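You operate a simulated robot arm through the tools that you are given. There is no shell and no other tool.

You run a simulated robot arm. Do the job below in one go: nothing can be reset, and whatever is moved stays where it is left.

TASK
Wipe the silver block clean, then brush blue primer on its top.
Fine: use the teal pad and the short brush and put both back. The other blocks stay as they are; do not turn the turntable. Set down upright: teal pad, short brush. A coat counts when it lies all over at full strength: go over it till it gets no stronger. What is to be rubbed or washed off counts as gone when no trace of it is left.
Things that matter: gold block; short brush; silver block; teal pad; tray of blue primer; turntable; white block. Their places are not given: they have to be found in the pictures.

It is judged by the outcome, as a careful person would: the job done as asked, and still so three seconds after it is handed in. It fails if anything else is knocked over, pushed out of place, dropped, spilled or broken.

THE ROBOT
A 7-joint arm with a fingered hand, fixed in place. Base frame: the origin is on the floor under the middle of its stand, x ahead of it, y to its left, z up; the work surface is at about z = 760. Units: mm, degrees, N and s.
With the tool pointing down near the work surface it reaches from about 200 to 820 mm from the base axis. Its first joint turns from -69.0 to 172.0 degrees. Payload 3.4 kg.
The TCP is the grasp point between the finger pads, 39 mm short of the fingertips. In the tool frame z runs along the fingers and y along their closing line. The gripper opens to 180 mm; its body begins 111 mm behind the TCP. The gripper is a hand of 3 fingers: y runs from the thumb to the fingers, the wrist lies at [0, 0, -262] in the tool frame, and closing takes about 1.5 s.
Orientation is told as [roll, pitch, yaw] about the base's x, y, z axes, in that order, counted from this pose: with the fingers straight down and closing along the base's y, the tool's x points along the base's -x, its y along +y and its z along -z.

THE INTERFACE
- The arm moves only by the tool send_rows. Its argument "steps" is a list of rows, each an object of numbers (a shift or turn left out is 0, a gripper value left out holds the last): "dx", "dy", "dz": the shift along the tool's x, y, z in mm; "wx", "wy", "wz": the turn, a rotation vector about the tool's x, y, z in degrees. In form: [{"dx": .., "dy": .., "dz": .., "wx": .., "wy": .., "wz": ..}, ...]. A call has 1 to 20 rows; each row shifts and turns the commanded pose from where the row before left it, along the tool's axes as they then stand. "gripper" is the finger opening in mm, from 0 to 180, set as the call begins (left out, the last holds). A row lasts 0.2 s, in which the tool goes at most 50 mm and 8.6 degrees; a call with a longer step from one row to the next is refused whole, and so is a gripper value outside its range. A pose out of reach is approached as far as the arm can. The call stops where the force on the tool passes 40 N (or 10 N more than at its start, if that is more) or the arm is blocked; 0.2 s more then pass. Each finger travels about 72 mm/s and halts on what it meets, pressing with about 23 N; the grip force reading is that of the motor and also rises with nothing between the fingers. The clock runs only during rows and for 0.2 s after the last one: add rows that do not move to give the fingers time. The reply holds the time, the measured pose of the TCP, the force on the tool along the base axes, the opening and the grip force, in the units named above and with some noise, with the torque about the TCP (base axes, N m) and any sound that the robot's microphone picked up.
- Cameras (640 x 400 px; columns grow to the right, rows downward): "scene" is fixed at [399.5, 650.1, 1575.3]; the picture's right is [-0.99, -0.16, 0.00], its down [-0.07, 0.40, -0.91] and it looks along [0.15, -0.90, -0.41] (base axes); focal length 316 px, centre (320, 200). "wrist" rides on the gripper at [63, -36, -128] in the tool frame; the picture's right is [0.50, 0.87, 0.00], its down [-0.75, 0.44, -0.49] and it looks along [-0.43, 0.25, 0.87] (tool axes); focal length 226 px, centre (320, 200).
- camera(camera): a new picture of that camera. The clock stands still meanwhile.
- lift_body(by): moves the trunk up (or, below 0, down) by that many mm; the arm rides with it, the base frame stays. It gives what a move gives, with no picture.
- set_fingers(finger1, finger2, thumb_bend): sets how far each is bent, from 0 (flat) to 1 (curled in); at 0.3 the hand is open as for a grip, at 0.7 the pads meet at the TCP. One left out holds its place. A second passes; each finger stops where it meets its share of the squeeze, and holds until it gets a number again. A gripper value or a shape takes the hand back. It gives what a move gives, with no picture; readings hold the bend of each and the force on the fingers (four entries, about 0 where the hand has none), thumb and palm.
- hand_shape(shape): the hand has 3 fingers and takes this shape, open, in about a second: jaw (thumb against the fingers, like two jaws); tri (thumb and two fingers); tip (a fingertip pinch); poke (one finger out to press); point (the index stretched); flat (the hand flat); cup (the hand cupped); fist (a fist). The gripper value then closes the fingers along that shape, each until it touches; the sizes above hold for jaw. It gives what a move gives, with no picture.
- probe_pixels(camera, pixels): for up to 12 pixels [column, row] of the newest picture of that camera ("zoom" is the newest enlarged one), the place [x, y, z] in the base frame of the surface seen there, good to about 2 mm. The clock stands still meanwhile.
- enlarge(camera, box): a new picture of the part [left, top, right, bottom] of that camera's present view, enlarged. The clock stands still meanwhile.
- job_done(): hands the job in; it is judged then, once.

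Open the gripper and draw the arm clear of the work before you hand the job in, unless the task says otherwise.

The tools are called as a command line: name --argument value ..., lists and objects as JSON in quotes. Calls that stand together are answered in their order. send_rows: Moves the arm, as the interface text tells. Its arguments: {"type":"object","properties":{"steps":{"type":"array","items":{"type":"object","properties":{"dx":{"type":"number"},"dy":{"type":"number"},"dz":{"type":"number"},"wx":{"type":"number"},"wy":{"type":"number"},"wz":{"type":"number"}}}},"gripper":{"type":"number"}},"required":["steps"]} The other tools are called the same way: lift_body (by) moves the trunk up or down; hand_shape (shape) gives the hand a shape; set_fingers (finger1, finger2, thumb_bend) moves the fingers one by one; camera (camera) takes a picture; probe_pixels (camera, pixels) gives the place of the surface under pixels of a picture; enlarge (camera, box) takes an enlarged picture of a part of a camera's view; job_done () hands the job in.

At the start:

```text
time: 0.0
ee_pos: [567.7, -453.2, 1139.0]
orientation: [0.1, 0.2, 0.0]
wrist_force: [0.3, -0.2, -0.2]
moment: [-0.01, -0.03, -0.03]
width: 179.8
grip_force: 0.1
shape: jaw
bend: [0.3, 0.3, 0.3]
finger forces: [0.0, 0.0, 0.0, 0.1, 0.0, 0.0]
trunk travel left (down, up): [-150.0, 392.0]
```

scene: 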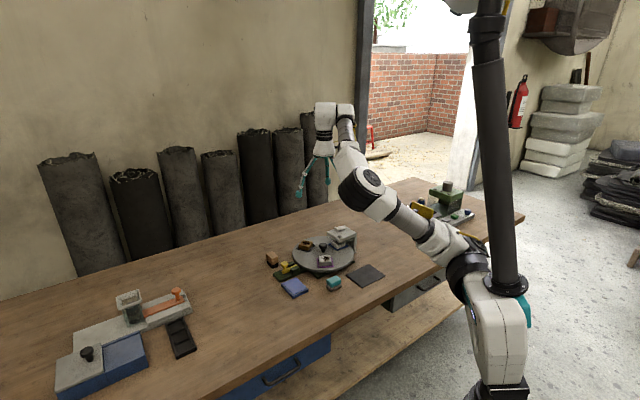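
wrist: 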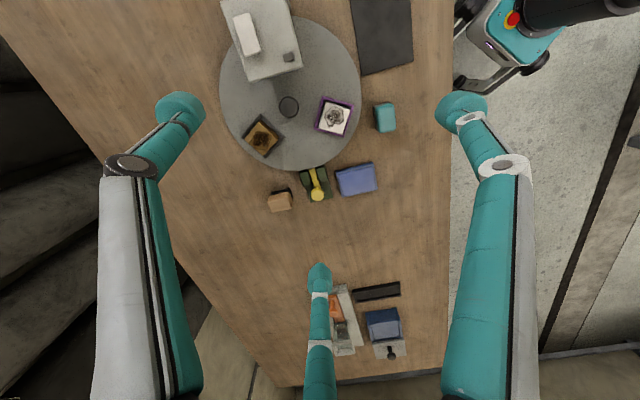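

I begin by enlarging the work area in both views to find the blocks, pad, brush and tray around the turntable (scene ~ (320,255)).

enlarge --camera "scene" --box '[250, 210, 400, 304]'

enlarge --camera "wrist" --box '[210, 0, 420, 220]'

enlarge --camera "scene" --box '[40, 270, 220, 400]'

```text
4.26 times, centred on (325, 257) of scene
```

zoom: 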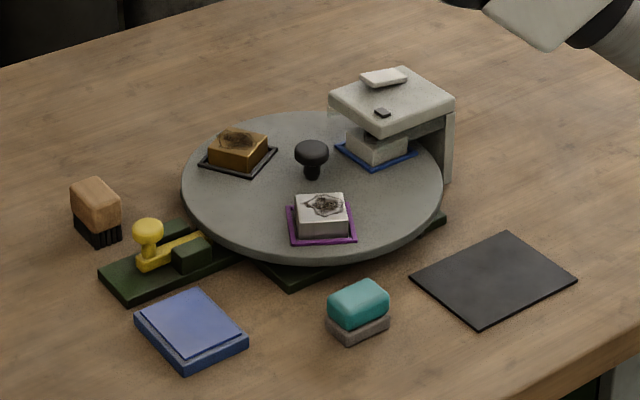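

```text
1.82 times, centred on (315, 110) of wrist
```

zoom: 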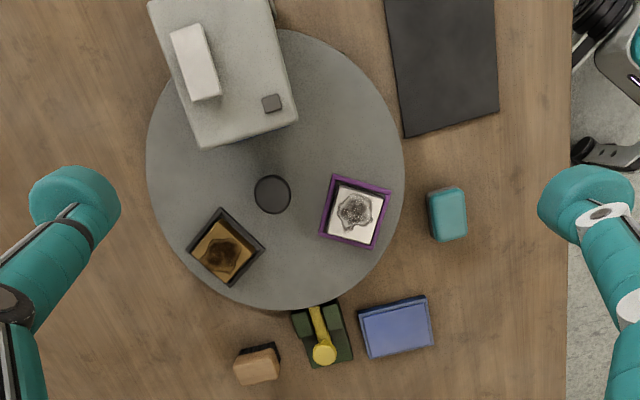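

```text
3.08 times, centred on (130, 335) of scene
```

zoom: 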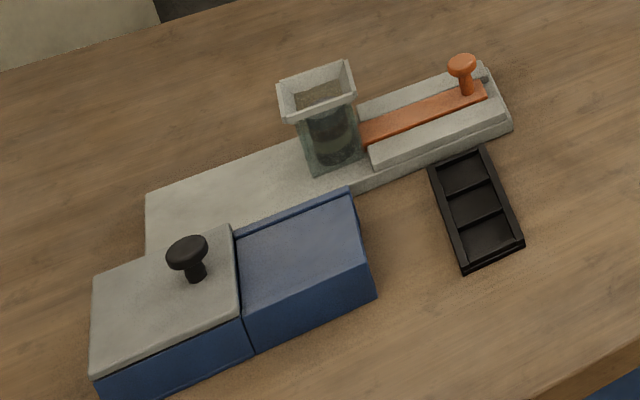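

The block in the purple frame (zoom1 ~(322,212)) and the one under the hood (~(377,145)) must be told apart as silver/white. I enlarge each much further.

enlarge --camera "scene" --box '[310, 245, 342, 270]'

enlarge --camera "scene" --box '[322, 222, 362, 252]'

enlarge --camera "wrist" --box '[305, 85, 365, 145]'

enlarge --camera "scene" --box '[260, 245, 320, 300]'

```text
16.00 times, centred on (326, 258) of scene
```

zoom: 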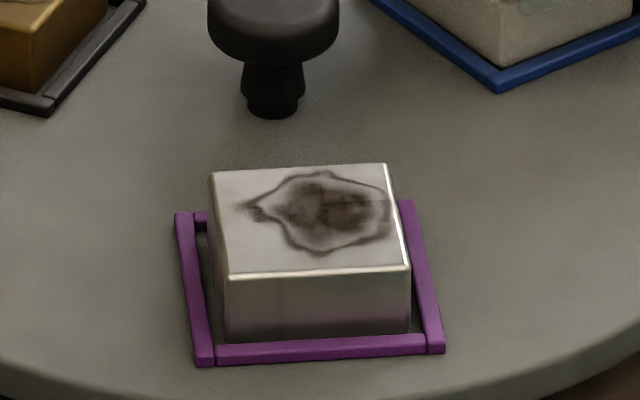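

```text
13.33 times, centred on (342, 237) of scene
```

zoom: 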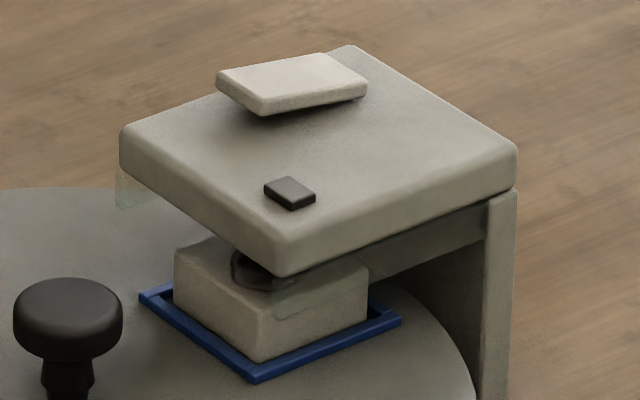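

```text
6.67 times, centred on (335, 115) of wrist
```

zoom: 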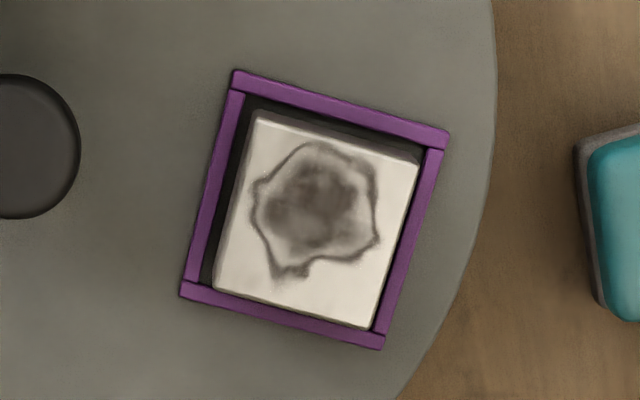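

```text
7.27 times, centred on (290, 272) of scene
```

zoom: 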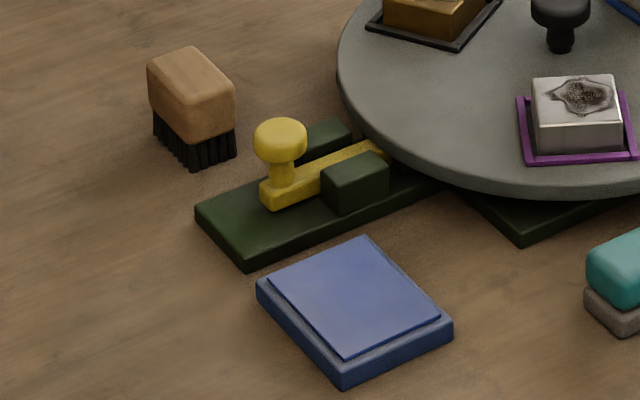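

The purple-frame block is shiny metal (silver), the one under the hood is matte (white). Now I probe key points: brush, tray, pad, silver block, frame corners, from this last zoom and others.

probe_pixels --camera "zoom" --pixels '[[195, 75], [157, 68], [186, 48], [234, 90], [198, 110], [196, 165], [234, 155], [155, 130], [278, 130], [330, 180], [360, 190], [120, 220]]'

probe_pixels --camera "scene" --pixels '[[294, 287], [334, 283], [325, 257], [323, 244], [334, 281], [340, 300], [300, 305]]'

```text
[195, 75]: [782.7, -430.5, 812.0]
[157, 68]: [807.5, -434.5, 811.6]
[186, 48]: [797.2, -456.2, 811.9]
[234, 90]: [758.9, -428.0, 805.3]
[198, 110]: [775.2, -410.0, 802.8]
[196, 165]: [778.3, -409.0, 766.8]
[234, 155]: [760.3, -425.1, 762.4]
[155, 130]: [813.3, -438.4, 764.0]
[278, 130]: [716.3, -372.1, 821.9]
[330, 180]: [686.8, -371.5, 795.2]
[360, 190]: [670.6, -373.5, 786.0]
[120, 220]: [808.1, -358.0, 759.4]
```

```text
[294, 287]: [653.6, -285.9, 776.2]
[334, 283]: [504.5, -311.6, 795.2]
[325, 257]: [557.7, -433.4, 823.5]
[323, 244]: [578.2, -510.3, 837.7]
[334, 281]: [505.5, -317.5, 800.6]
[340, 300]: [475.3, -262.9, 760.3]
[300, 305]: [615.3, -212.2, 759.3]
```

I check the finger geometry by probing the fingertips in the wrist view (left (180,108), right (463,106), bottom (319,275)) and get more points on the pad and tray.

camera --camera "wrist"

probe_pixels --camera "wrist" --pixels '[[180, 108], [170, 100], [463, 106], [455, 115], [319, 275], [318, 268], [135, 165], [505, 165], [319, 310], [288, 107], [385, 118], [356, 180]]'

enlarge --camera "scene" --box '[315, 268, 355, 296]'

```text
taken
```

wrist: 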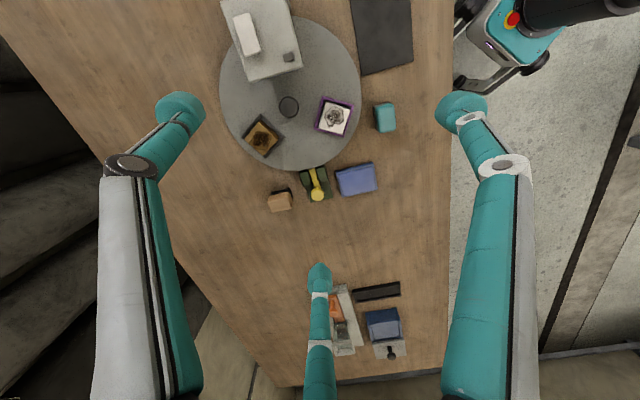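

```text
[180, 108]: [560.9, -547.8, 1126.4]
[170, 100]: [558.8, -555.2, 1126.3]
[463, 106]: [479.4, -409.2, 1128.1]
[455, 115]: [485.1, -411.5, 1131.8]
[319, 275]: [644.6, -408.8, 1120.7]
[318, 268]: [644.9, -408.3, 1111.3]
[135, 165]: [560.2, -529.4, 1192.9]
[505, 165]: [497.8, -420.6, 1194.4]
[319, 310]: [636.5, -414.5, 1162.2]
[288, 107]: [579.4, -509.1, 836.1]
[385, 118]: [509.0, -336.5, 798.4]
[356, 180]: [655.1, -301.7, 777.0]
```

```text
14.29 times, centred on (335, 282) of scene
```

zoom: 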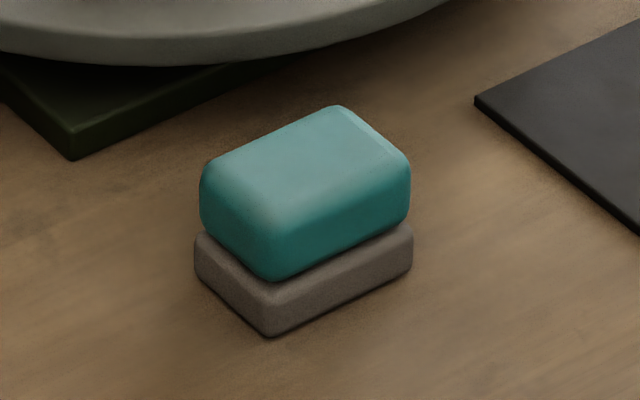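

In the open jaw shape the three fingers stand about 120° apart around the TCP. Before choosing grips I see how the hand looks in other shapes, safely here in free air; "tip" first.

hand_shape --shape "tip"

probe_pixels --camera "zoom" --pixels '[[340, 110], [405, 160], [270, 225], [210, 165], [275, 275], [270, 330], [200, 260], [410, 255], [405, 205], [310, 170], [204, 220], [340, 260]]'

```text
time: 0.9
ee_pos: [563.9, -449.3, 1143.7]
orientation: [-0.1, 0.0, 0.1]
wrist_force: [0.5, 0.0, -0.6]
moment: [0.01, 0.02, 0.02]
width: 180.1
grip_force: 0.1
shape: tip
bend: [0.3, 0.3, 0.3]
finger forces: [0.0, 0.0, 0.1, 0.1, 0.0, 0.0]
trunk travel left (down, up): [-150.0, 392.0]
```

```text
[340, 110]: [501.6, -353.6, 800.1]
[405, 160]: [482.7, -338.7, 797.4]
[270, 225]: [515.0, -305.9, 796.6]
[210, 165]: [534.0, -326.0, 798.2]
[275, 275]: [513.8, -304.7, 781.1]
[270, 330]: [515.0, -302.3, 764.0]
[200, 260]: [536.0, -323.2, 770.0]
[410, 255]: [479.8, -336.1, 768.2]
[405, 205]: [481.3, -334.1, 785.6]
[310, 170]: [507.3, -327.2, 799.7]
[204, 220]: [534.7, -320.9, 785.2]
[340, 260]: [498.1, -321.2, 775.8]
```

Pad: top centre about (508,-329,800), long side along the 45° direction. Now look at the tip shape in the wrist view.

camera --camera "wrist"

camera --camera "scene"

```text
taken
```

wrist: 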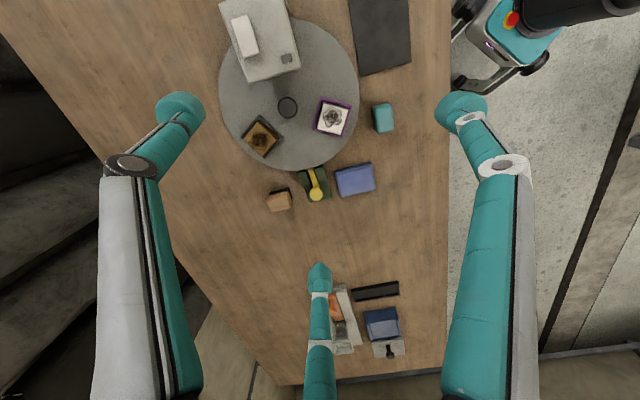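

```text
taken
```

scene: 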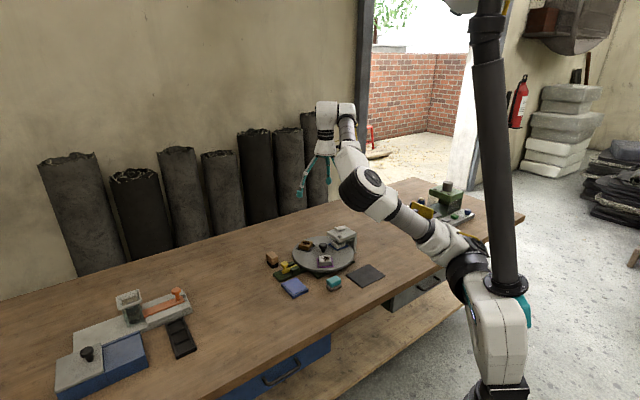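

The tip shape opens the same way. I go back to jaw and close to 40 mm in free air to see how the pads converge.

hand_shape --shape "jaw"

send_rows --steps '[{}, {}, {}, {}, {}, {}, {}, {}]' --gripper 40

camera --camera "wrist"

```text
time: 1.8
ee_pos: [562.8, -449.0, 1142.8]
orientation: [-0.1, -0.2, -0.1]
wrist_force: [-0.3, 0.7, 0.6]
moment: [0.0, 0.0, -0.03]
width: 179.8
grip_force: 0.1
shape: jaw
bend: [0.3, 0.3, 0.3]
finger forces: [0.0, 0.0, 0.0, 0.0, 0.0, 0.1]
trunk travel left (down, up): [-150.0, 392.0]
```

```text
time: 3.6
ee_pos: [564.5, -448.8, 1142.0]
orientation: [-0.2, -0.2, 0.0]
wrist_force: [-0.6, 0.3, 0.8]
moment: [-0.02, 0.02, -0.03]
width: 40.7
grip_force: 0.0
shape: jaw
bend: [0.72, 0.72, 0.74]
finger forces: [0.1, 0.1, 0.0, 0.0, 0.0, 0.0]
trunk travel left (down, up): [-150.0, 392.0]
```

```text
taken
```

wrist: 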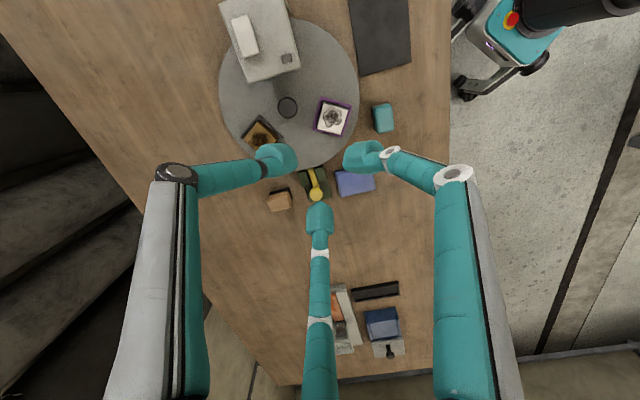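

At 40 mm the three pads converge toward the centre. I probe the tips to know where each sits relative to the TCP.

probe_pixels --camera "wrist" --pixels '[[290, 152], [275, 155], [294, 162], [353, 152], [350, 165], [370, 152], [320, 212], [320, 225], [310, 208], [330, 208], [235, 175], [425, 170]]'

enlarge --camera "wrist" --box '[240, 120, 400, 260]'

enlarge --camera "scene" --box '[290, 90, 370, 210]'

```text
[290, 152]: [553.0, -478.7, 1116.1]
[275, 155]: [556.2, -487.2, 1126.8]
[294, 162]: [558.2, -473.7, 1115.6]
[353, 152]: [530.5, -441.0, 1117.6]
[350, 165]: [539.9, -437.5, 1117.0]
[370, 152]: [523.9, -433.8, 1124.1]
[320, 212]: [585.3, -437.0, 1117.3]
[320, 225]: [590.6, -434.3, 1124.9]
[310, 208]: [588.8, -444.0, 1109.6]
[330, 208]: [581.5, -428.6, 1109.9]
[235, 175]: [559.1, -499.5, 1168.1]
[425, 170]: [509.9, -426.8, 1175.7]
```

```text
2.86 times, centred on (320, 190) of wrist
```

zoom: 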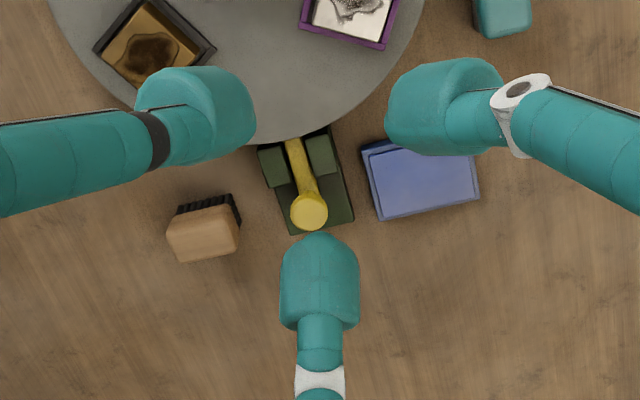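

```text
3.33 times, centred on (330, 150) of scene
```

zoom: 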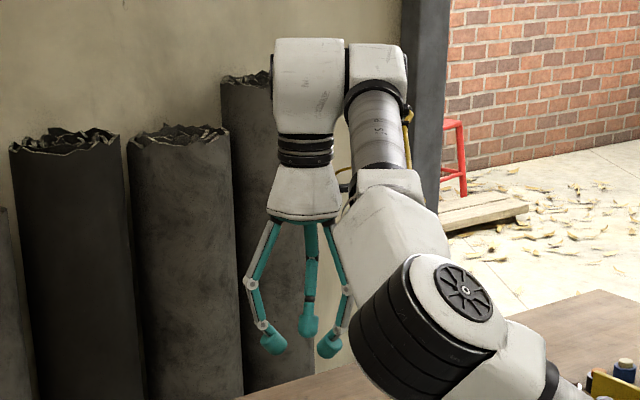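

The fingers meet as a 3‑point grip about 25–33 mm below the TCP. Now I map the turntable, hood, knob, silver block and frames precisely from an enlarged scene view.

enlarge --camera "scene" --box '[286, 220, 366, 275]'

```text
7.27 times, centred on (326, 248) of scene
```

zoom: 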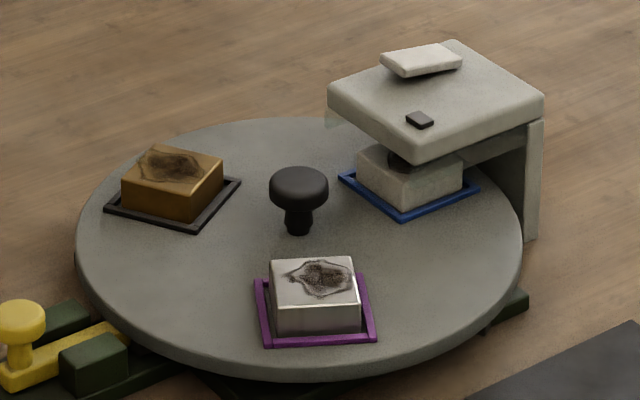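

probe_pixels --camera "zoom" --pixels '[[272, 262], [352, 260], [358, 302], [276, 307], [315, 280], [277, 332], [357, 330], [300, 172], [416, 160], [541, 96], [330, 86], [454, 42]]'

probe_pixels --camera "zoom" --pixels '[[258, 280], [367, 275], [375, 340], [266, 344], [200, 280], [78, 240], [520, 245], [310, 362], [417, 150], [420, 120], [535, 240], [330, 305]]'

```text
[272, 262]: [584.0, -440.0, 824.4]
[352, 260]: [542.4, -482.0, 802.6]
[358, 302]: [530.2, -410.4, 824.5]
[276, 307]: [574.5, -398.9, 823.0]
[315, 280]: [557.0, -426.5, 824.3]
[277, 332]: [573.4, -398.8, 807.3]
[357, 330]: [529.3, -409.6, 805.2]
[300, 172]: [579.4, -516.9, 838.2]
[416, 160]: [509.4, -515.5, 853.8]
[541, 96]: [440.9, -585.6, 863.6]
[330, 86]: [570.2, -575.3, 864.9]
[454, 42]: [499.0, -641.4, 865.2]
```

```text
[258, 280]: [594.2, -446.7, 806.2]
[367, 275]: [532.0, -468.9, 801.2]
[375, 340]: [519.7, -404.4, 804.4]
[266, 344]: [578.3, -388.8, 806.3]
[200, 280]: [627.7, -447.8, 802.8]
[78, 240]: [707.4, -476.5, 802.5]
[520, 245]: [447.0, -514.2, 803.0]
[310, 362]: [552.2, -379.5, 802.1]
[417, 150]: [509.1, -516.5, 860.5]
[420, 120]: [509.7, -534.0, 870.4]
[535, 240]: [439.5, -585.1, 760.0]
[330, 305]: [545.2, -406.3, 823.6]
```

Silver block top is at z≈824, centre about (557,-425), sides at 14.5°, aligned radially with the turntable (centre ≈(579,-512), R≈133, top 802.5). I move high above the pad (508,-330), turn the hand 44° so the thumb faces the pad's long side, with the fingers at 80 mm.

send_rows --steps '[{"dx": 15.5, "dy": 31.2}, {"dx": 15.5, "dy": 31.2}, {"dx": 15.5, "dy": 31.2}, {"dx": 15.5, "dy": 31.2}, {"wz": -7.33}, {"wz": -7.33}, {"wz": -7.33}, {"wz": -7.33}, {"wz": -7.33}, {"wz": -7.33}, {}, {}]' --gripper 80

camera --camera "wrist"

```text
time: 6.2
ee_pos: [525.7, -383.6, 1141.9]
orientation: [-0.2, 0.0, 44.0]
wrist_force: [0.1, -1.0, -0.4]
moment: [-0.01, 0.0, 0.01]
width: 79.4
grip_force: 0.0
shape: jaw
bend: [0.71, 0.71, 0.73]
finger forces: [0.0, 0.0, 0.0, 0.1, 0.0, 0.0]
out of reach, approached as far as the arm can: row 3, 4
trunk travel left (down, up): [-150.0, 392.0]
```

```text
taken
```

wrist: 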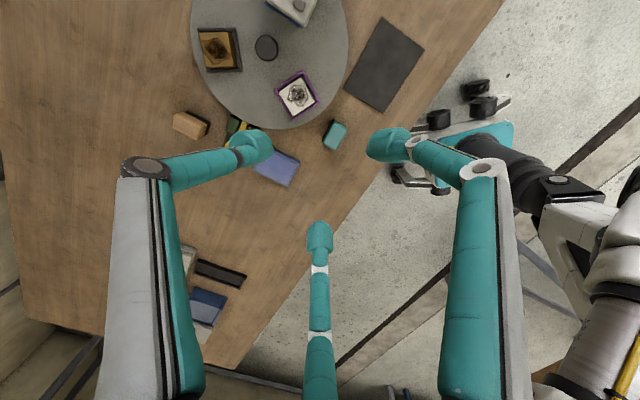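

Rows 3–4 hit the reach limit at this height, so the TCP is at (526,-384,1142). I go down to about z=1000 first (still well above everything) and then re-check.

send_rows --steps '[{"dz": 35}, {"dz": 35}, {"dz": 35}, {"dz": 35}, {}, {}]'

```text
time: 7.6
ee_pos: [526.2, -398.9, 1000.7]
orientation: [-0.1, 0.1, 43.9]
wrist_force: [-0.6, 0.5, -0.2]
moment: [0.01, -0.03, -0.01]
width: 79.3
grip_force: 0.1
shape: jaw
bend: [0.71, 0.71, 0.73]
finger forces: [0.1, 0.0, 0.0, 0.1, 0.1, 0.0]
out of reach, approached as far as the arm can: row 1, 3
trunk travel left (down, up): [-150.0, 392.0]
```

The lateral position drifted to y=-399 while descending, so some joint is near a limit. I look at the arm's posture with the scene camera and probe the links.

camera --camera "scene"

```text
taken
```

scene: 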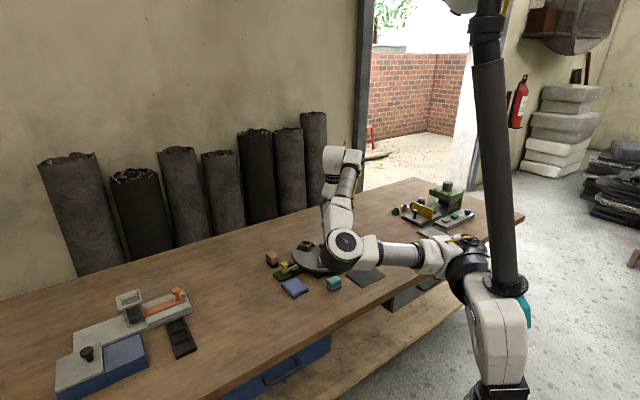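

probe_pixels --camera "scene" --pixels '[[345, 240], [345, 255], [385, 252], [425, 258], [460, 255], [490, 300], [340, 205], [345, 180], [340, 160], [330, 190], [505, 285], [495, 100]]'

```text
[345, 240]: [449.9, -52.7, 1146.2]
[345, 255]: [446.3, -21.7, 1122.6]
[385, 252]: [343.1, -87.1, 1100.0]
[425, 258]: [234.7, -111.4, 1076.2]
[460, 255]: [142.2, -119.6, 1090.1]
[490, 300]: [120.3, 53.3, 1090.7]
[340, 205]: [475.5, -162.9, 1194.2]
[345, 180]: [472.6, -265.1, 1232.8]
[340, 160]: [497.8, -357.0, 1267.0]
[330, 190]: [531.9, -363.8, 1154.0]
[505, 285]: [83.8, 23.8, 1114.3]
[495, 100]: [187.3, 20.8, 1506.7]
```

The shoulder is near z≈1085 and the elbow out at +y. I try again to move toward the pad from here in small steps to see whether the limit is still there.

send_rows --steps '[{"dx": -8.6, "dy": 17.6}, {"dx": -8.6, "dy": 17.6}, {"dx": -8.6, "dy": 17.6}, {"dx": -8.6, "dy": 17.6}, {}]'

```text
time: 8.8
ee_pos: [527.5, -398.8, 1001.0]
orientation: [-0.2, 0.0, 43.9]
wrist_force: [-0.3, 0.7, 0.0]
moment: [0.02, 0.01, 0.01]
width: 79.5
grip_force: 0.0
shape: jaw
bend: [0.71, 0.71, 0.73]
finger forces: [0.1, 0.1, 0.0, 0.1, 0.0, 0.0]
out of reach, approached as far as the arm can: row 1, 2, 3, 4
trunk travel left (down, up): [-150.0, 392.0]
```

Still stuck against a limit. I try the trunk: lifting it by 150 mm changes the arm geometry so the forearm will slope down for a tool-down pose.

lift_body --by 150

send_rows --steps '[{"dx": -8.6, "dy": 17.6}, {"dx": -8.6, "dy": 17.6}, {"dx": -8.6, "dy": 17.6}, {}]'

```text
time: 10.6
ee_pos: [527.9, -399.1, 1150.1]
orientation: [-0.1, -0.1, 44.1]
wrist_force: [0.2, 0.6, -0.2]
moment: [-0.01, -0.04, 0.0]
width: 79.5
grip_force: 0.0
shape: jaw
bend: [0.71, 0.71, 0.73]
finger forces: [0.1, 0.0, 0.0, 0.1, 0.1, 0.1]
trunk travel left (down, up): [-300.0, 242.0]
```

```text
time: 11.6
ee_pos: [521.5, -390.9, 1150.8]
orientation: [0.0, 0.0, 44.0]
wrist_force: [0.0, -0.1, -0.1]
moment: [-0.01, 0.01, -0.05]
width: 79.5
grip_force: 0.1
shape: jaw
bend: [0.71, 0.71, 0.73]
finger forces: [0.0, 0.0, 0.0, 0.1, 0.0, 0.0]
out of reach, approached as far as the arm can: row 1, 2, 3
trunk travel left (down, up): [-300.0, 242.0]
```

It moved only slightly. I descend 150 mm with the raised shoulder and see whether the limits relax.

send_rows --steps '[{"dz": 30}, {"dz": 30}, {"dz": 30}, {"dz": 30}, {"dz": 30}, {}, {}]'

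camera --camera "scene"

```text
time: 13.2
ee_pos: [522.6, -389.0, 999.0]
orientation: [-0.3, 0.0, 44.1]
wrist_force: [0.1, -0.8, 0.2]
moment: [0.0, -0.01, 0.01]
width: 79.2
grip_force: 0.1
shape: jaw
bend: [0.71, 0.71, 0.73]
finger forces: [0.0, 0.0, 0.0, 0.1, 0.0, 0.1]
trunk travel left (down, up): [-300.0, 242.0]
```

```text
taken
```

scene: 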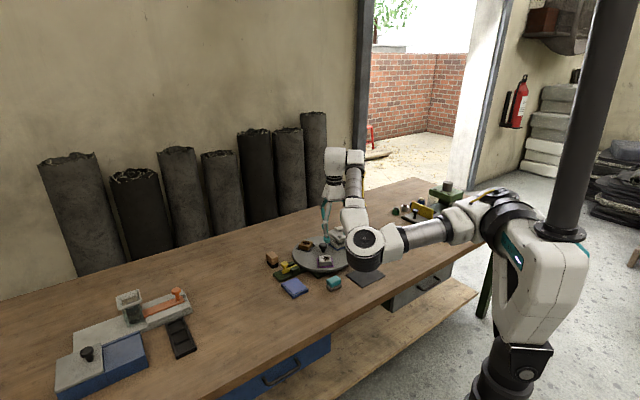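

Descending worked without limits now (522.6,-389,999). I retry the sideways motion toward the pad.

send_rows --steps '[{"dx": -7, "dy": 15}, {"dx": -7, "dy": 15}, {"dx": -7, "dy": 15}, {"dx": -7, "dy": 15}, {}]'

```text
time: 14.3
ee_pos: [522.7, -390.0, 999.5]
orientation: [-0.2, 0.0, 43.9]
wrist_force: [-0.1, -0.2, 0.2]
moment: [-0.07, 0.01, -0.01]
width: 79.6
grip_force: 0.0
shape: jaw
bend: [0.71, 0.71, 0.73]
finger forces: [0.1, 0.0, 0.1, 0.0, 0.0, 0.1]
out of reach, approached as far as the arm can: row 1, 2, 3, 4
trunk travel left (down, up): [-300.0, 242.0]
```

probe_pixels --camera "scene" --pixels '[[366, 238], [366, 258], [395, 243], [430, 232], [460, 222], [500, 215], [535, 270], [525, 360], [350, 215], [355, 190], [345, 165], [560, 235]]'

enlarge --camera "scene" --box '[300, 130, 620, 400]'

```text
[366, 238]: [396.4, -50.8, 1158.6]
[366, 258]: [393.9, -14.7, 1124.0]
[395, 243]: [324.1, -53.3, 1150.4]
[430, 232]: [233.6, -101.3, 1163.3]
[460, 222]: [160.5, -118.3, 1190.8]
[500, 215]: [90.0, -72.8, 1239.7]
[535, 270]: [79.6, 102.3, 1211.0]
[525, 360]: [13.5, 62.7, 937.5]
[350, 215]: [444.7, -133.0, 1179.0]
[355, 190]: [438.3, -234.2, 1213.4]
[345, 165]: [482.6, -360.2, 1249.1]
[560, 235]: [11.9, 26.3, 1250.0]
```

```text
1.48 times, centred on (460, 265) of scene
```

zoom: 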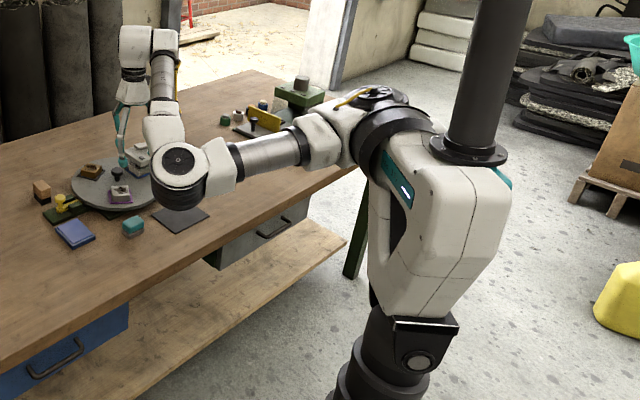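

The arm hangs from a torso shoulder near (70,-100,1235) with the elbow inside; it seems a joint limit blocks +y motion. I test which directions are free with small moves: +x+y first.

send_rows --steps '[{"dx": -21, "dy": 0}, {"dx": -21, "dy": 0}, {}]'

send_rows --steps '[{"dx": 0, "dy": 21}, {"dx": 0, "dy": 21}, {}]'

```text
time: 15.2
ee_pos: [558.4, -373.0, 998.6]
orientation: [-0.1, -0.1, 43.9]
wrist_force: [-0.3, 0.2, -0.2]
moment: [0.01, -0.03, 0.0]
width: 79.1
grip_force: 0.0
shape: jaw
bend: [0.71, 0.71, 0.73]
finger forces: [0.0, 0.1, 0.0, 0.1, 0.0, 0.0]
out of reach, approached as far as the arm can: row 1, 2
trunk travel left (down, up): [-300.0, 242.0]
```

```text
time: 15.9
ee_pos: [554.5, -375.0, 997.7]
orientation: [-0.1, 0.1, 43.9]
wrist_force: [1.1, -0.1, -0.2]
moment: [-0.01, 0.02, 0.0]
width: 79.6
grip_force: 0.1
shape: jaw
bend: [0.71, 0.71, 0.73]
finger forces: [0.0, 0.1, 0.1, 0.0, 0.1, 0.0]
out of reach, approached as far as the arm can: row 1, 2
trunk travel left (down, up): [-300.0, 242.0]
```

y is capped near -375…-390 here. I go lower (TCP to z≈890, tips ≈851, above the 824 block) to test whether the limit eases near the working height.

send_rows --steps '[{"dz": 36}, {"dz": 36}, {"dz": 36}, {}]'

send_rows --steps '[{"dx": -14, "dy": 14.5}, {"dx": -14, "dy": 14.5}, {}]'

```text
time: 16.9
ee_pos: [554.6, -374.8, 889.9]
orientation: [-0.2, -0.1, 44.0]
wrist_force: [-0.1, 0.0, -0.6]
moment: [0.0, -0.02, 0.0]
width: 79.3
grip_force: 0.1
shape: jaw
bend: [0.71, 0.71, 0.73]
finger forces: [0.0, 0.0, 0.0, 0.1, 0.0, 0.0]
trunk travel left (down, up): [-300.0, 242.0]
```

```text
time: 17.8
ee_pos: [562.7, -345.0, 885.7]
orientation: [-0.1, -0.1, 43.9]
wrist_force: [-0.5, -0.4, -0.5]
moment: [-0.01, 0.01, 0.01]
width: 79.3
grip_force: 0.0
shape: jaw
bend: [0.71, 0.71, 0.73]
finger forces: [0.0, 0.0, 0.0, 0.0, 0.0, 0.0]
out of reach, approached as far as the arm can: row 2
trunk travel left (down, up): [-300.0, 242.0]
```

That helped: lower relative to the shoulder is better. I raise the trunk another 150 mm and come back down by the same amount.

lift_body --by 150

send_rows --steps '[{"dz": 30}, {"dz": 30}, {"dz": 30}, {"dz": 30}, {"dz": 26}, {}]'

send_rows --steps '[{"dx": 14, "dy": 14.5}, {"dx": 14, "dy": 14.5}, {}]'

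```text
time: 19.5
ee_pos: [564.3, -345.2, 1034.9]
orientation: [-0.1, 0.0, 44.0]
wrist_force: [0.1, 0.7, -0.7]
moment: [0.01, -0.01, -0.01]
width: 79.5
grip_force: 0.0
shape: jaw
bend: [0.71, 0.71, 0.73]
finger forces: [0.0, 0.0, 0.0, 0.0, 0.1, 0.0]
trunk travel left (down, up): [-450.0, 92.0]
```

```text
time: 20.9
ee_pos: [563.9, -344.5, 888.1]
orientation: [-0.1, 0.0, 44.0]
wrist_force: [-0.7, 0.6, 1.2]
moment: [0.02, 0.0, 0.0]
width: 79.4
grip_force: 0.2
shape: jaw
bend: [0.71, 0.71, 0.73]
finger forces: [0.0, 0.1, 0.0, 0.0, 0.1, 0.1]
trunk travel left (down, up): [-450.0, 92.0]
```

```text
time: 21.7
ee_pos: [524.4, -345.1, 888.9]
orientation: [-0.1, 0.0, 44.0]
wrist_force: [-0.3, 0.3, 0.0]
moment: [-0.02, 0.02, 0.01]
width: 79.4
grip_force: 0.2
shape: jaw
bend: [0.71, 0.71, 0.73]
finger forces: [0.1, 0.0, 0.0, 0.0, 0.0, 0.1]
trunk travel left (down, up): [-450.0, 92.0]
```

With the trunk at +300 the arm moves freely now: (524,-345,889). I move on to the pre-grasp point above the pad (502,-324).

send_rows --steps '[{"dx": 0.6, "dy": 15.1}, {"dx": 0.6, "dy": 15.1}, {}]'

camera --camera "wrist"

camera --camera "scene"

```text
time: 22.5
ee_pos: [501.5, -323.5, 889.2]
orientation: [-0.2, 0.0, 43.9]
wrist_force: [-0.4, -0.8, 0.0]
moment: [-0.05, -0.03, -0.01]
width: 79.4
grip_force: 0.1
shape: jaw
bend: [0.71, 0.71, 0.73]
finger forces: [0.0, 0.1, 0.0, 0.0, 0.1, 0.1]
trunk travel left (down, up): [-450.0, 92.0]
```

```text
taken
```

wrist: 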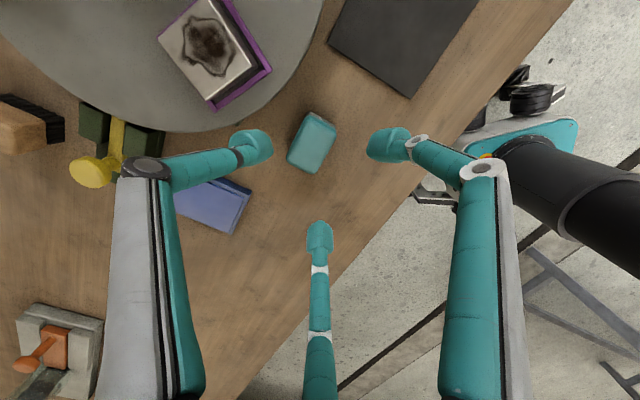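

```text
taken
```

scene: 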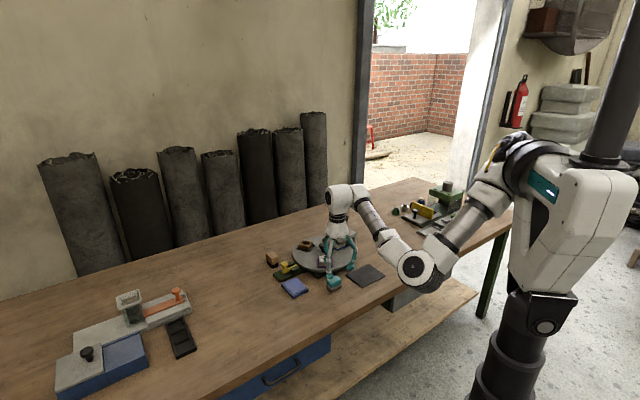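

The fingers now straddle the pad: in the wrist view the pad is at (313,143), fingertips at (250,148), (388,145), (320,235). I enlarge and probe pad corners and fingertips for exact alignment.

enlarge --camera "wrist" --box '[230, 90, 410, 260]'

probe_pixels --camera "wrist" --pixels '[[313, 140], [310, 114], [336, 123], [315, 170], [289, 158], [300, 135], [325, 147], [262, 148], [375, 146], [319, 226], [262, 140], [372, 155]]'

```text
2.35 times, centred on (320, 175) of wrist
```

zoom: 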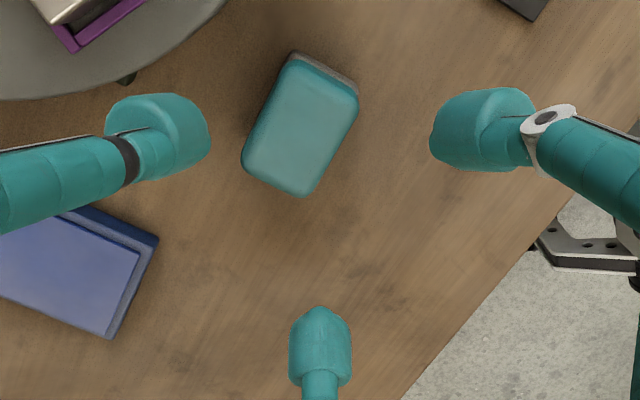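

```text
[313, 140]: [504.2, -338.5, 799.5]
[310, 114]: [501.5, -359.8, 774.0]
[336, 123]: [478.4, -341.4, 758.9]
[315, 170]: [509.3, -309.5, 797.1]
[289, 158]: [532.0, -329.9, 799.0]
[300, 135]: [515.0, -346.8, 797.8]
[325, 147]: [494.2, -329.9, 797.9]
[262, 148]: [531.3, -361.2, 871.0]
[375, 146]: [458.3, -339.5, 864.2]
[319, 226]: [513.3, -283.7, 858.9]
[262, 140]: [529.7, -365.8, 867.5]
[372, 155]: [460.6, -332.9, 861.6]
```

I probe the pad's top corners in this zoom for a relative fix against the fingertips (centroid in this view ≈ (501,-328)).

probe_pixels --camera "zoom" --pixels '[[296, 68], [350, 98], [304, 188], [250, 158], [301, 127], [268, 113], [330, 143], [324, 80], [277, 174], [160, 130], [480, 130], [320, 340]]'

```text
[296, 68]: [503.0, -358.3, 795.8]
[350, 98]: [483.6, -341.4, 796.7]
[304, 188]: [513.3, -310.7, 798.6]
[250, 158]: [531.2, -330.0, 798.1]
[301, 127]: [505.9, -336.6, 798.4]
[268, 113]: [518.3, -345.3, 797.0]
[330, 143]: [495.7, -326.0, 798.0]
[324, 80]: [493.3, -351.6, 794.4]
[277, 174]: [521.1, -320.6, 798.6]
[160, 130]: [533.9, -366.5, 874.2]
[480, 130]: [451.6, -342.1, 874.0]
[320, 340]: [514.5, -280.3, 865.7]
```

Scene and wrist agree: the pad centre lies ~9 mm toward the thumb from the TCP, as wanted for an even three-point closure. I descend to z≈813.

send_rows --steps '[{"dy": -1, "wz": -1}, {"dz": 20}, {"dz": 20}, {"dz": 20}, {"dz": 16}, {}]'

camera --camera "wrist"

enlarge --camera "scene" --box '[290, 230, 390, 310]'

```text
time: 23.9
ee_pos: [502.3, -324.2, 813.8]
orientation: [-0.1, -0.1, 44.9]
wrist_force: [-0.6, 0.4, 0.4]
moment: [0.02, -0.04, 0.02]
width: 79.2
grip_force: 0.0
shape: jaw
bend: [0.71, 0.71, 0.73]
finger forces: [0.0, 0.0, 0.0, 0.0, 0.1, 0.0]
trunk travel left (down, up): [-450.0, 92.0]
```

```text
taken
```

wrist: 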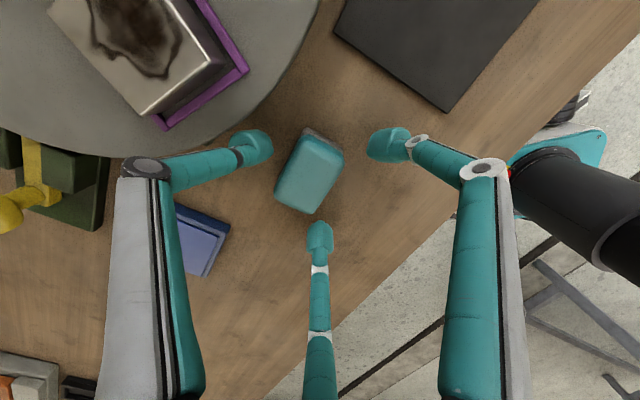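

```text
5.00 times, centred on (340, 270) of scene
```

zoom: 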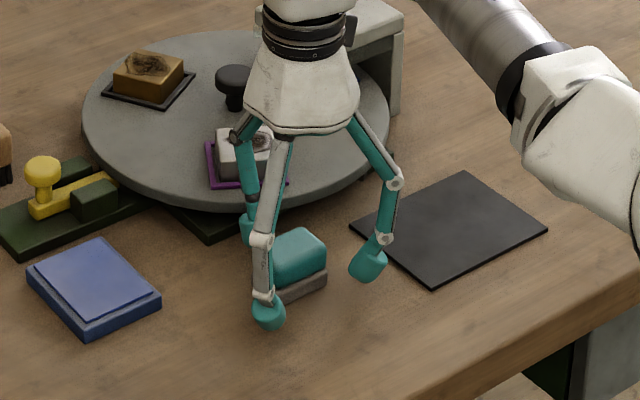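

Fingers bracket the pad well clear of the turntable. I close to 54 mm first to check symmetry before squeezing.

send_rows --steps '[{}, {}, {}, {}]' --gripper 54

enlarge --camera "wrist" --box '[230, 90, 410, 260]'

```text
time: 24.9
ee_pos: [502.8, -324.8, 812.9]
orientation: [-0.2, -0.1, 45.0]
wrist_force: [0.0, -0.3, -0.3]
moment: [0.0, -0.02, 0.0]
width: 54.8
grip_force: 0.1
shape: jaw
bend: [0.72, 0.72, 0.74]
finger forces: [0.0, 0.0, 0.0, 0.0, 0.2, 0.0]
trunk travel left (down, up): [-450.0, 92.0]
```

```text
2.35 times, centred on (320, 175) of wrist
```

zoom: 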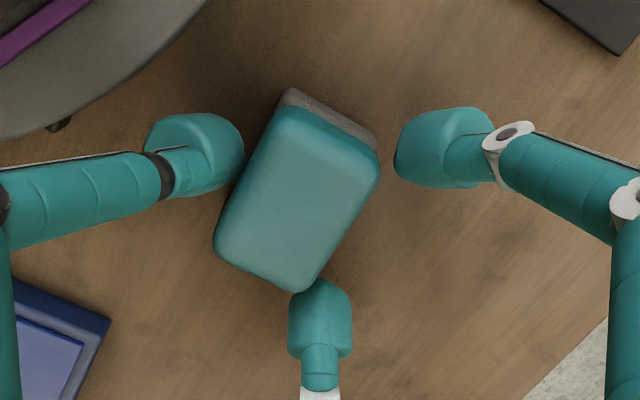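

Symmetric enough: the thumb faces the long side, the other two fingers the corners. Now I close fully onto the pad.

send_rows --steps '[{}, {}, {}, {}, {}, {}, {}]' --gripper 20

enlarge --camera "wrist" --box '[230, 90, 410, 260]'

enlarge --camera "scene" --box '[305, 250, 365, 305]'

```text
time: 26.5
ee_pos: [502.2, -323.9, 813.1]
orientation: [0.0, 0.0, 44.9]
wrist_force: [0.1, 0.8, -0.6]
moment: [0.04, 0.0, 0.01]
width: 33.7
grip_force: 22.6
shape: jaw
bend: [0.73, 0.73, 0.74]
finger forces: [17.1, 16.6, 0.0, 0.0, 25.9, 0.1]
trunk travel left (down, up): [-450.0, 92.0]
```

```text
2.35 times, centred on (320, 175) of wrist
```

zoom: 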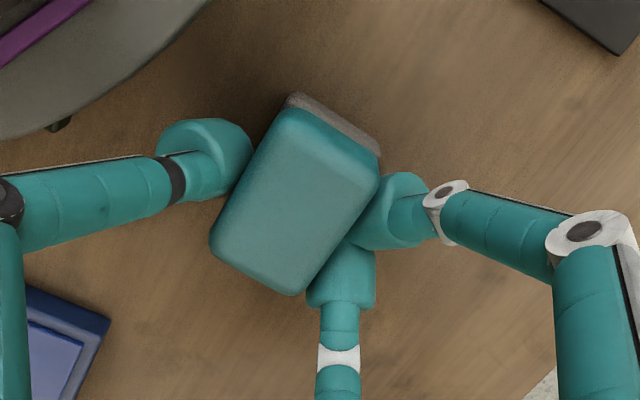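

```text
7.27 times, centred on (335, 278) of scene
```

zoom: 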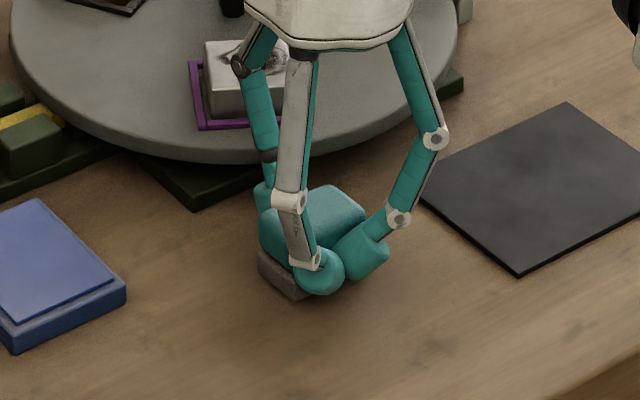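

The two fingers came together on the long face opposite the thumb, gripping 33.7 mm wide with ~23 N. I lift the pad straight up 90 mm and check it.

send_rows --steps '[{"dz": -10}, {"dz": -20}, {"dz": -20}, {"dz": -20}, {"dz": -20}, {}]'

enlarge --camera "scene" --box '[300, 215, 380, 285]'

enlarge --camera "wrist" --box '[230, 90, 410, 260]'

```text
time: 27.9
ee_pos: [503.2, -324.2, 903.9]
orientation: [-0.2, 0.0, 45.0]
wrist_force: [0.7, 0.0, -0.1]
moment: [0.02, 0.0, 0.01]
width: 33.4
grip_force: 22.7
shape: jaw
bend: [0.73, 0.73, 0.74]
finger forces: [17.6, 16.8, 0.0, 0.0, 26.0, 0.0]
trunk travel left (down, up): [-450.0, 92.0]
```

```text
5.71 times, centred on (340, 250) of scene
```

zoom: 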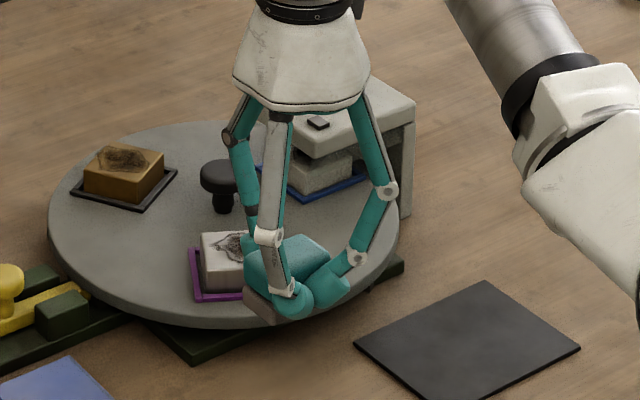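

```text
2.35 times, centred on (320, 175) of wrist
```

zoom: 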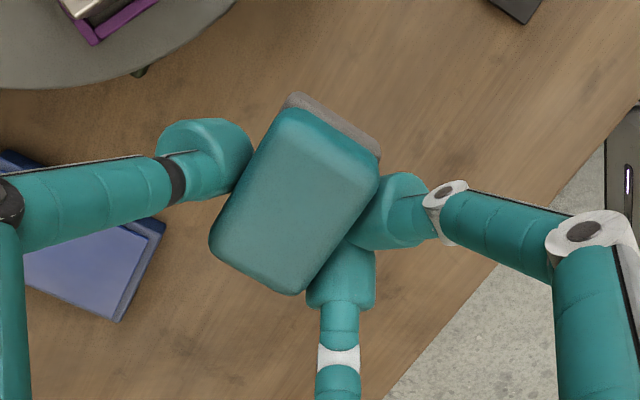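

The pad is held firmly and level (TCP offset: bottom ≈53 mm below TCP). I rise to z≈930, move over the silver block (TCP → (555,-416)) and turn to yaw 14.5° so the pad's long side spans the block across the radial wiping direction.

send_rows --steps '[{"dz": -26}, {"dx": 7.1, "dy": -25.5}, {"dx": 7.1, "dy": -25.5}, {"dx": 7.1, "dy": -25.5}, {"dx": 7.1, "dy": -25.5}, {"wz": 7.62}, {"wz": 7.62}, {"wz": 7.62}, {"wz": 7.64}, {}, {}]'

camera --camera "wrist"

enlarge --camera "scene" --box '[280, 200, 380, 280]'

```text
time: 30.3
ee_pos: [555.6, -416.7, 929.2]
orientation: [-0.1, -0.1, 14.4]
wrist_force: [-0.3, 0.1, -0.4]
moment: [-0.02, 0.0, 0.0]
width: 33.4
grip_force: 23.3
shape: jaw
bend: [0.73, 0.73, 0.74]
finger forces: [17.8, 17.3, 0.0, 0.0, 25.9, 0.1]
trunk travel left (down, up): [-450.0, 92.0]
```

```text
taken
```

wrist: 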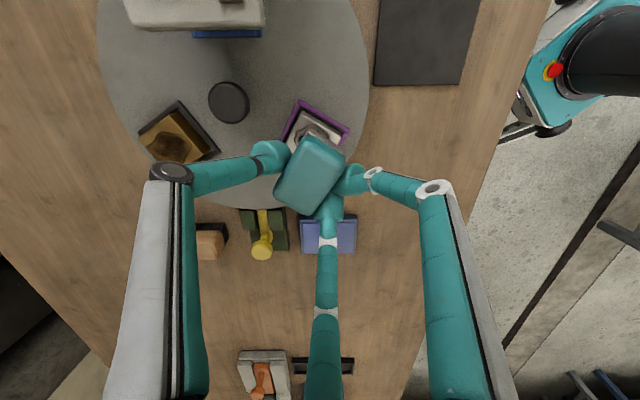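

```text
5.00 times, centred on (330, 240) of scene
```

zoom: 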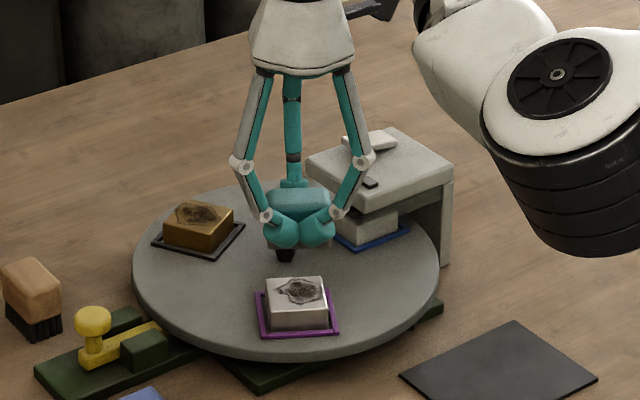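

The pad is over the block; the view shows the knob and hood clear of the fingers. I lower to z≈881, just above contact.

send_rows --steps '[{"dz": 20}, {"dz": 20}, {"dz": 8}, {}, {}]'

enlarge --camera "scene" --box '[300, 220, 360, 275]'

```text
time: 31.5
ee_pos: [554.1, -416.9, 881.1]
orientation: [-0.2, -0.1, 14.5]
wrist_force: [-0.3, -0.5, -0.4]
moment: [0.01, 0.02, 0.02]
width: 33.5
grip_force: 23.2
shape: jaw
bend: [0.73, 0.73, 0.74]
finger forces: [18.1, 17.3, 0.0, 0.0, 25.9, 0.0]
trunk travel left (down, up): [-450.0, 92.0]
```

```text
7.27 times, centred on (330, 248) of scene
```

zoom: 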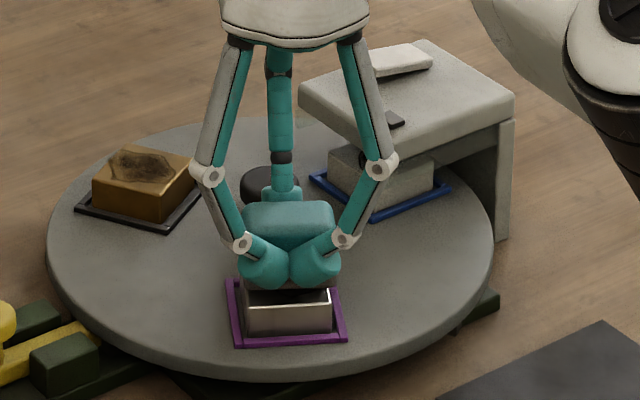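

Pad is just above the block. I lower in 1 mm steps and watch the vertical force.

send_rows --steps '[{"dz": 1}, {"dz": 1}, {"dz": 1}, {}]'

```text
time: 32.5
ee_pos: [553.5, -415.7, 878.8]
orientation: [-0.2, -0.1, 14.5]
wrist_force: [-0.3, -0.1, -1.1]
moment: [0.02, -0.04, 0.01]
width: 33.8
grip_force: 22.7
shape: jaw
bend: [0.73, 0.73, 0.74]
finger forces: [18.1, 17.4, 0.1, 0.0, 25.8, 0.0]
trunk travel left (down, up): [-450.0, 92.0]
```

send_rows --steps '[{"dz": 1}, {}]'

send_rows --steps '[{"dz": 1}, {}]'

```text
time: 33.1
ee_pos: [553.3, -415.0, 877.2]
orientation: [-0.2, 0.0, 14.6]
wrist_force: [0.8, -0.3, -0.7]
moment: [0.0, 0.0, 0.0]
width: 33.4
grip_force: 22.9
shape: jaw
bend: [0.73, 0.73, 0.74]
finger forces: [18.1, 17.4, 0.1, 0.0, 25.9, 0.0]
trunk travel left (down, up): [-450.0, 92.0]
```

```text
time: 33.7
ee_pos: [554.6, -416.6, 876.8]
orientation: [-0.1, -0.1, 14.5]
wrist_force: [-0.6, 0.0, 2.6]
moment: [-0.07, -0.01, -0.01]
width: 33.3
grip_force: 22.8
shape: jaw
bend: [0.73, 0.73, 0.74]
finger forces: [18.2, 17.6, 0.0, 0.1, 26.0, 0.0]
trunk travel left (down, up): [-450.0, 92.0]
```

Contact begins (Fz≈2.6 N). One more mm for a firmer press.

send_rows --steps '[{"dz": 1}, {}]'

```text
time: 34.3
ee_pos: [554.9, -415.5, 876.8]
orientation: [-0.2, -0.1, 14.5]
wrist_force: [0.5, 0.3, 5.6]
moment: [-0.13, -0.02, -0.01]
width: 33.9
grip_force: 23.6
shape: jaw
bend: [0.73, 0.73, 0.74]
finger forces: [18.5, 17.8, 0.1, 0.1, 25.9, 0.0]
trunk travel left (down, up): [-450.0, 92.0]
```

About 3 N per mm. I add 1 mm and make a first gentle radial stroke (±10 mm along tool y), watching forces.

send_rows --steps '[{"dz": 1}, {"dy": 4}, {"dy": 4}, {"dy": 4}, {"dy": -4}, {"dy": -4}, {"dy": -4}, {"dy": -4}, {"dy": -4}, {"dy": -4}, {"dy": 4}, {"dy": 4}, {"dy": 4}, {}]'

enlarge --camera "scene" --box '[300, 220, 360, 275]'

```text
time: 37.3
ee_pos: [554.4, -416.3, 875.5]
orientation: [-0.2, -0.1, 14.4]
wrist_force: [1.7, -5.6, 9.6]
moment: [-0.52, -0.17, -0.06]
width: 33.3
grip_force: 23.1
shape: jaw
bend: [0.73, 0.73, 0.74]
finger forces: [19.9, 19.6, 0.1, 0.0, 30.2, 0.0]
trunk travel left (down, up): [-450.0, 92.0]
```

```text
7.27 times, centred on (330, 248) of scene
```

zoom: 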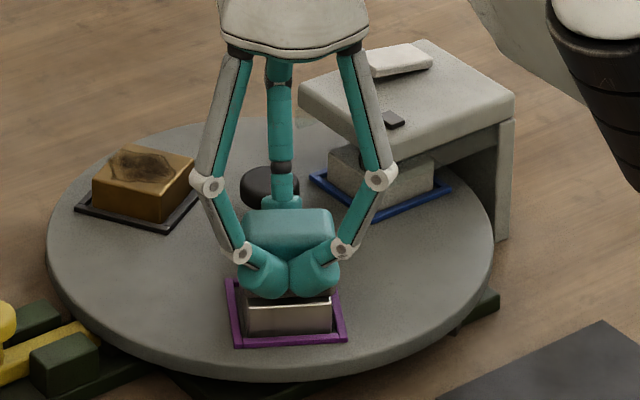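

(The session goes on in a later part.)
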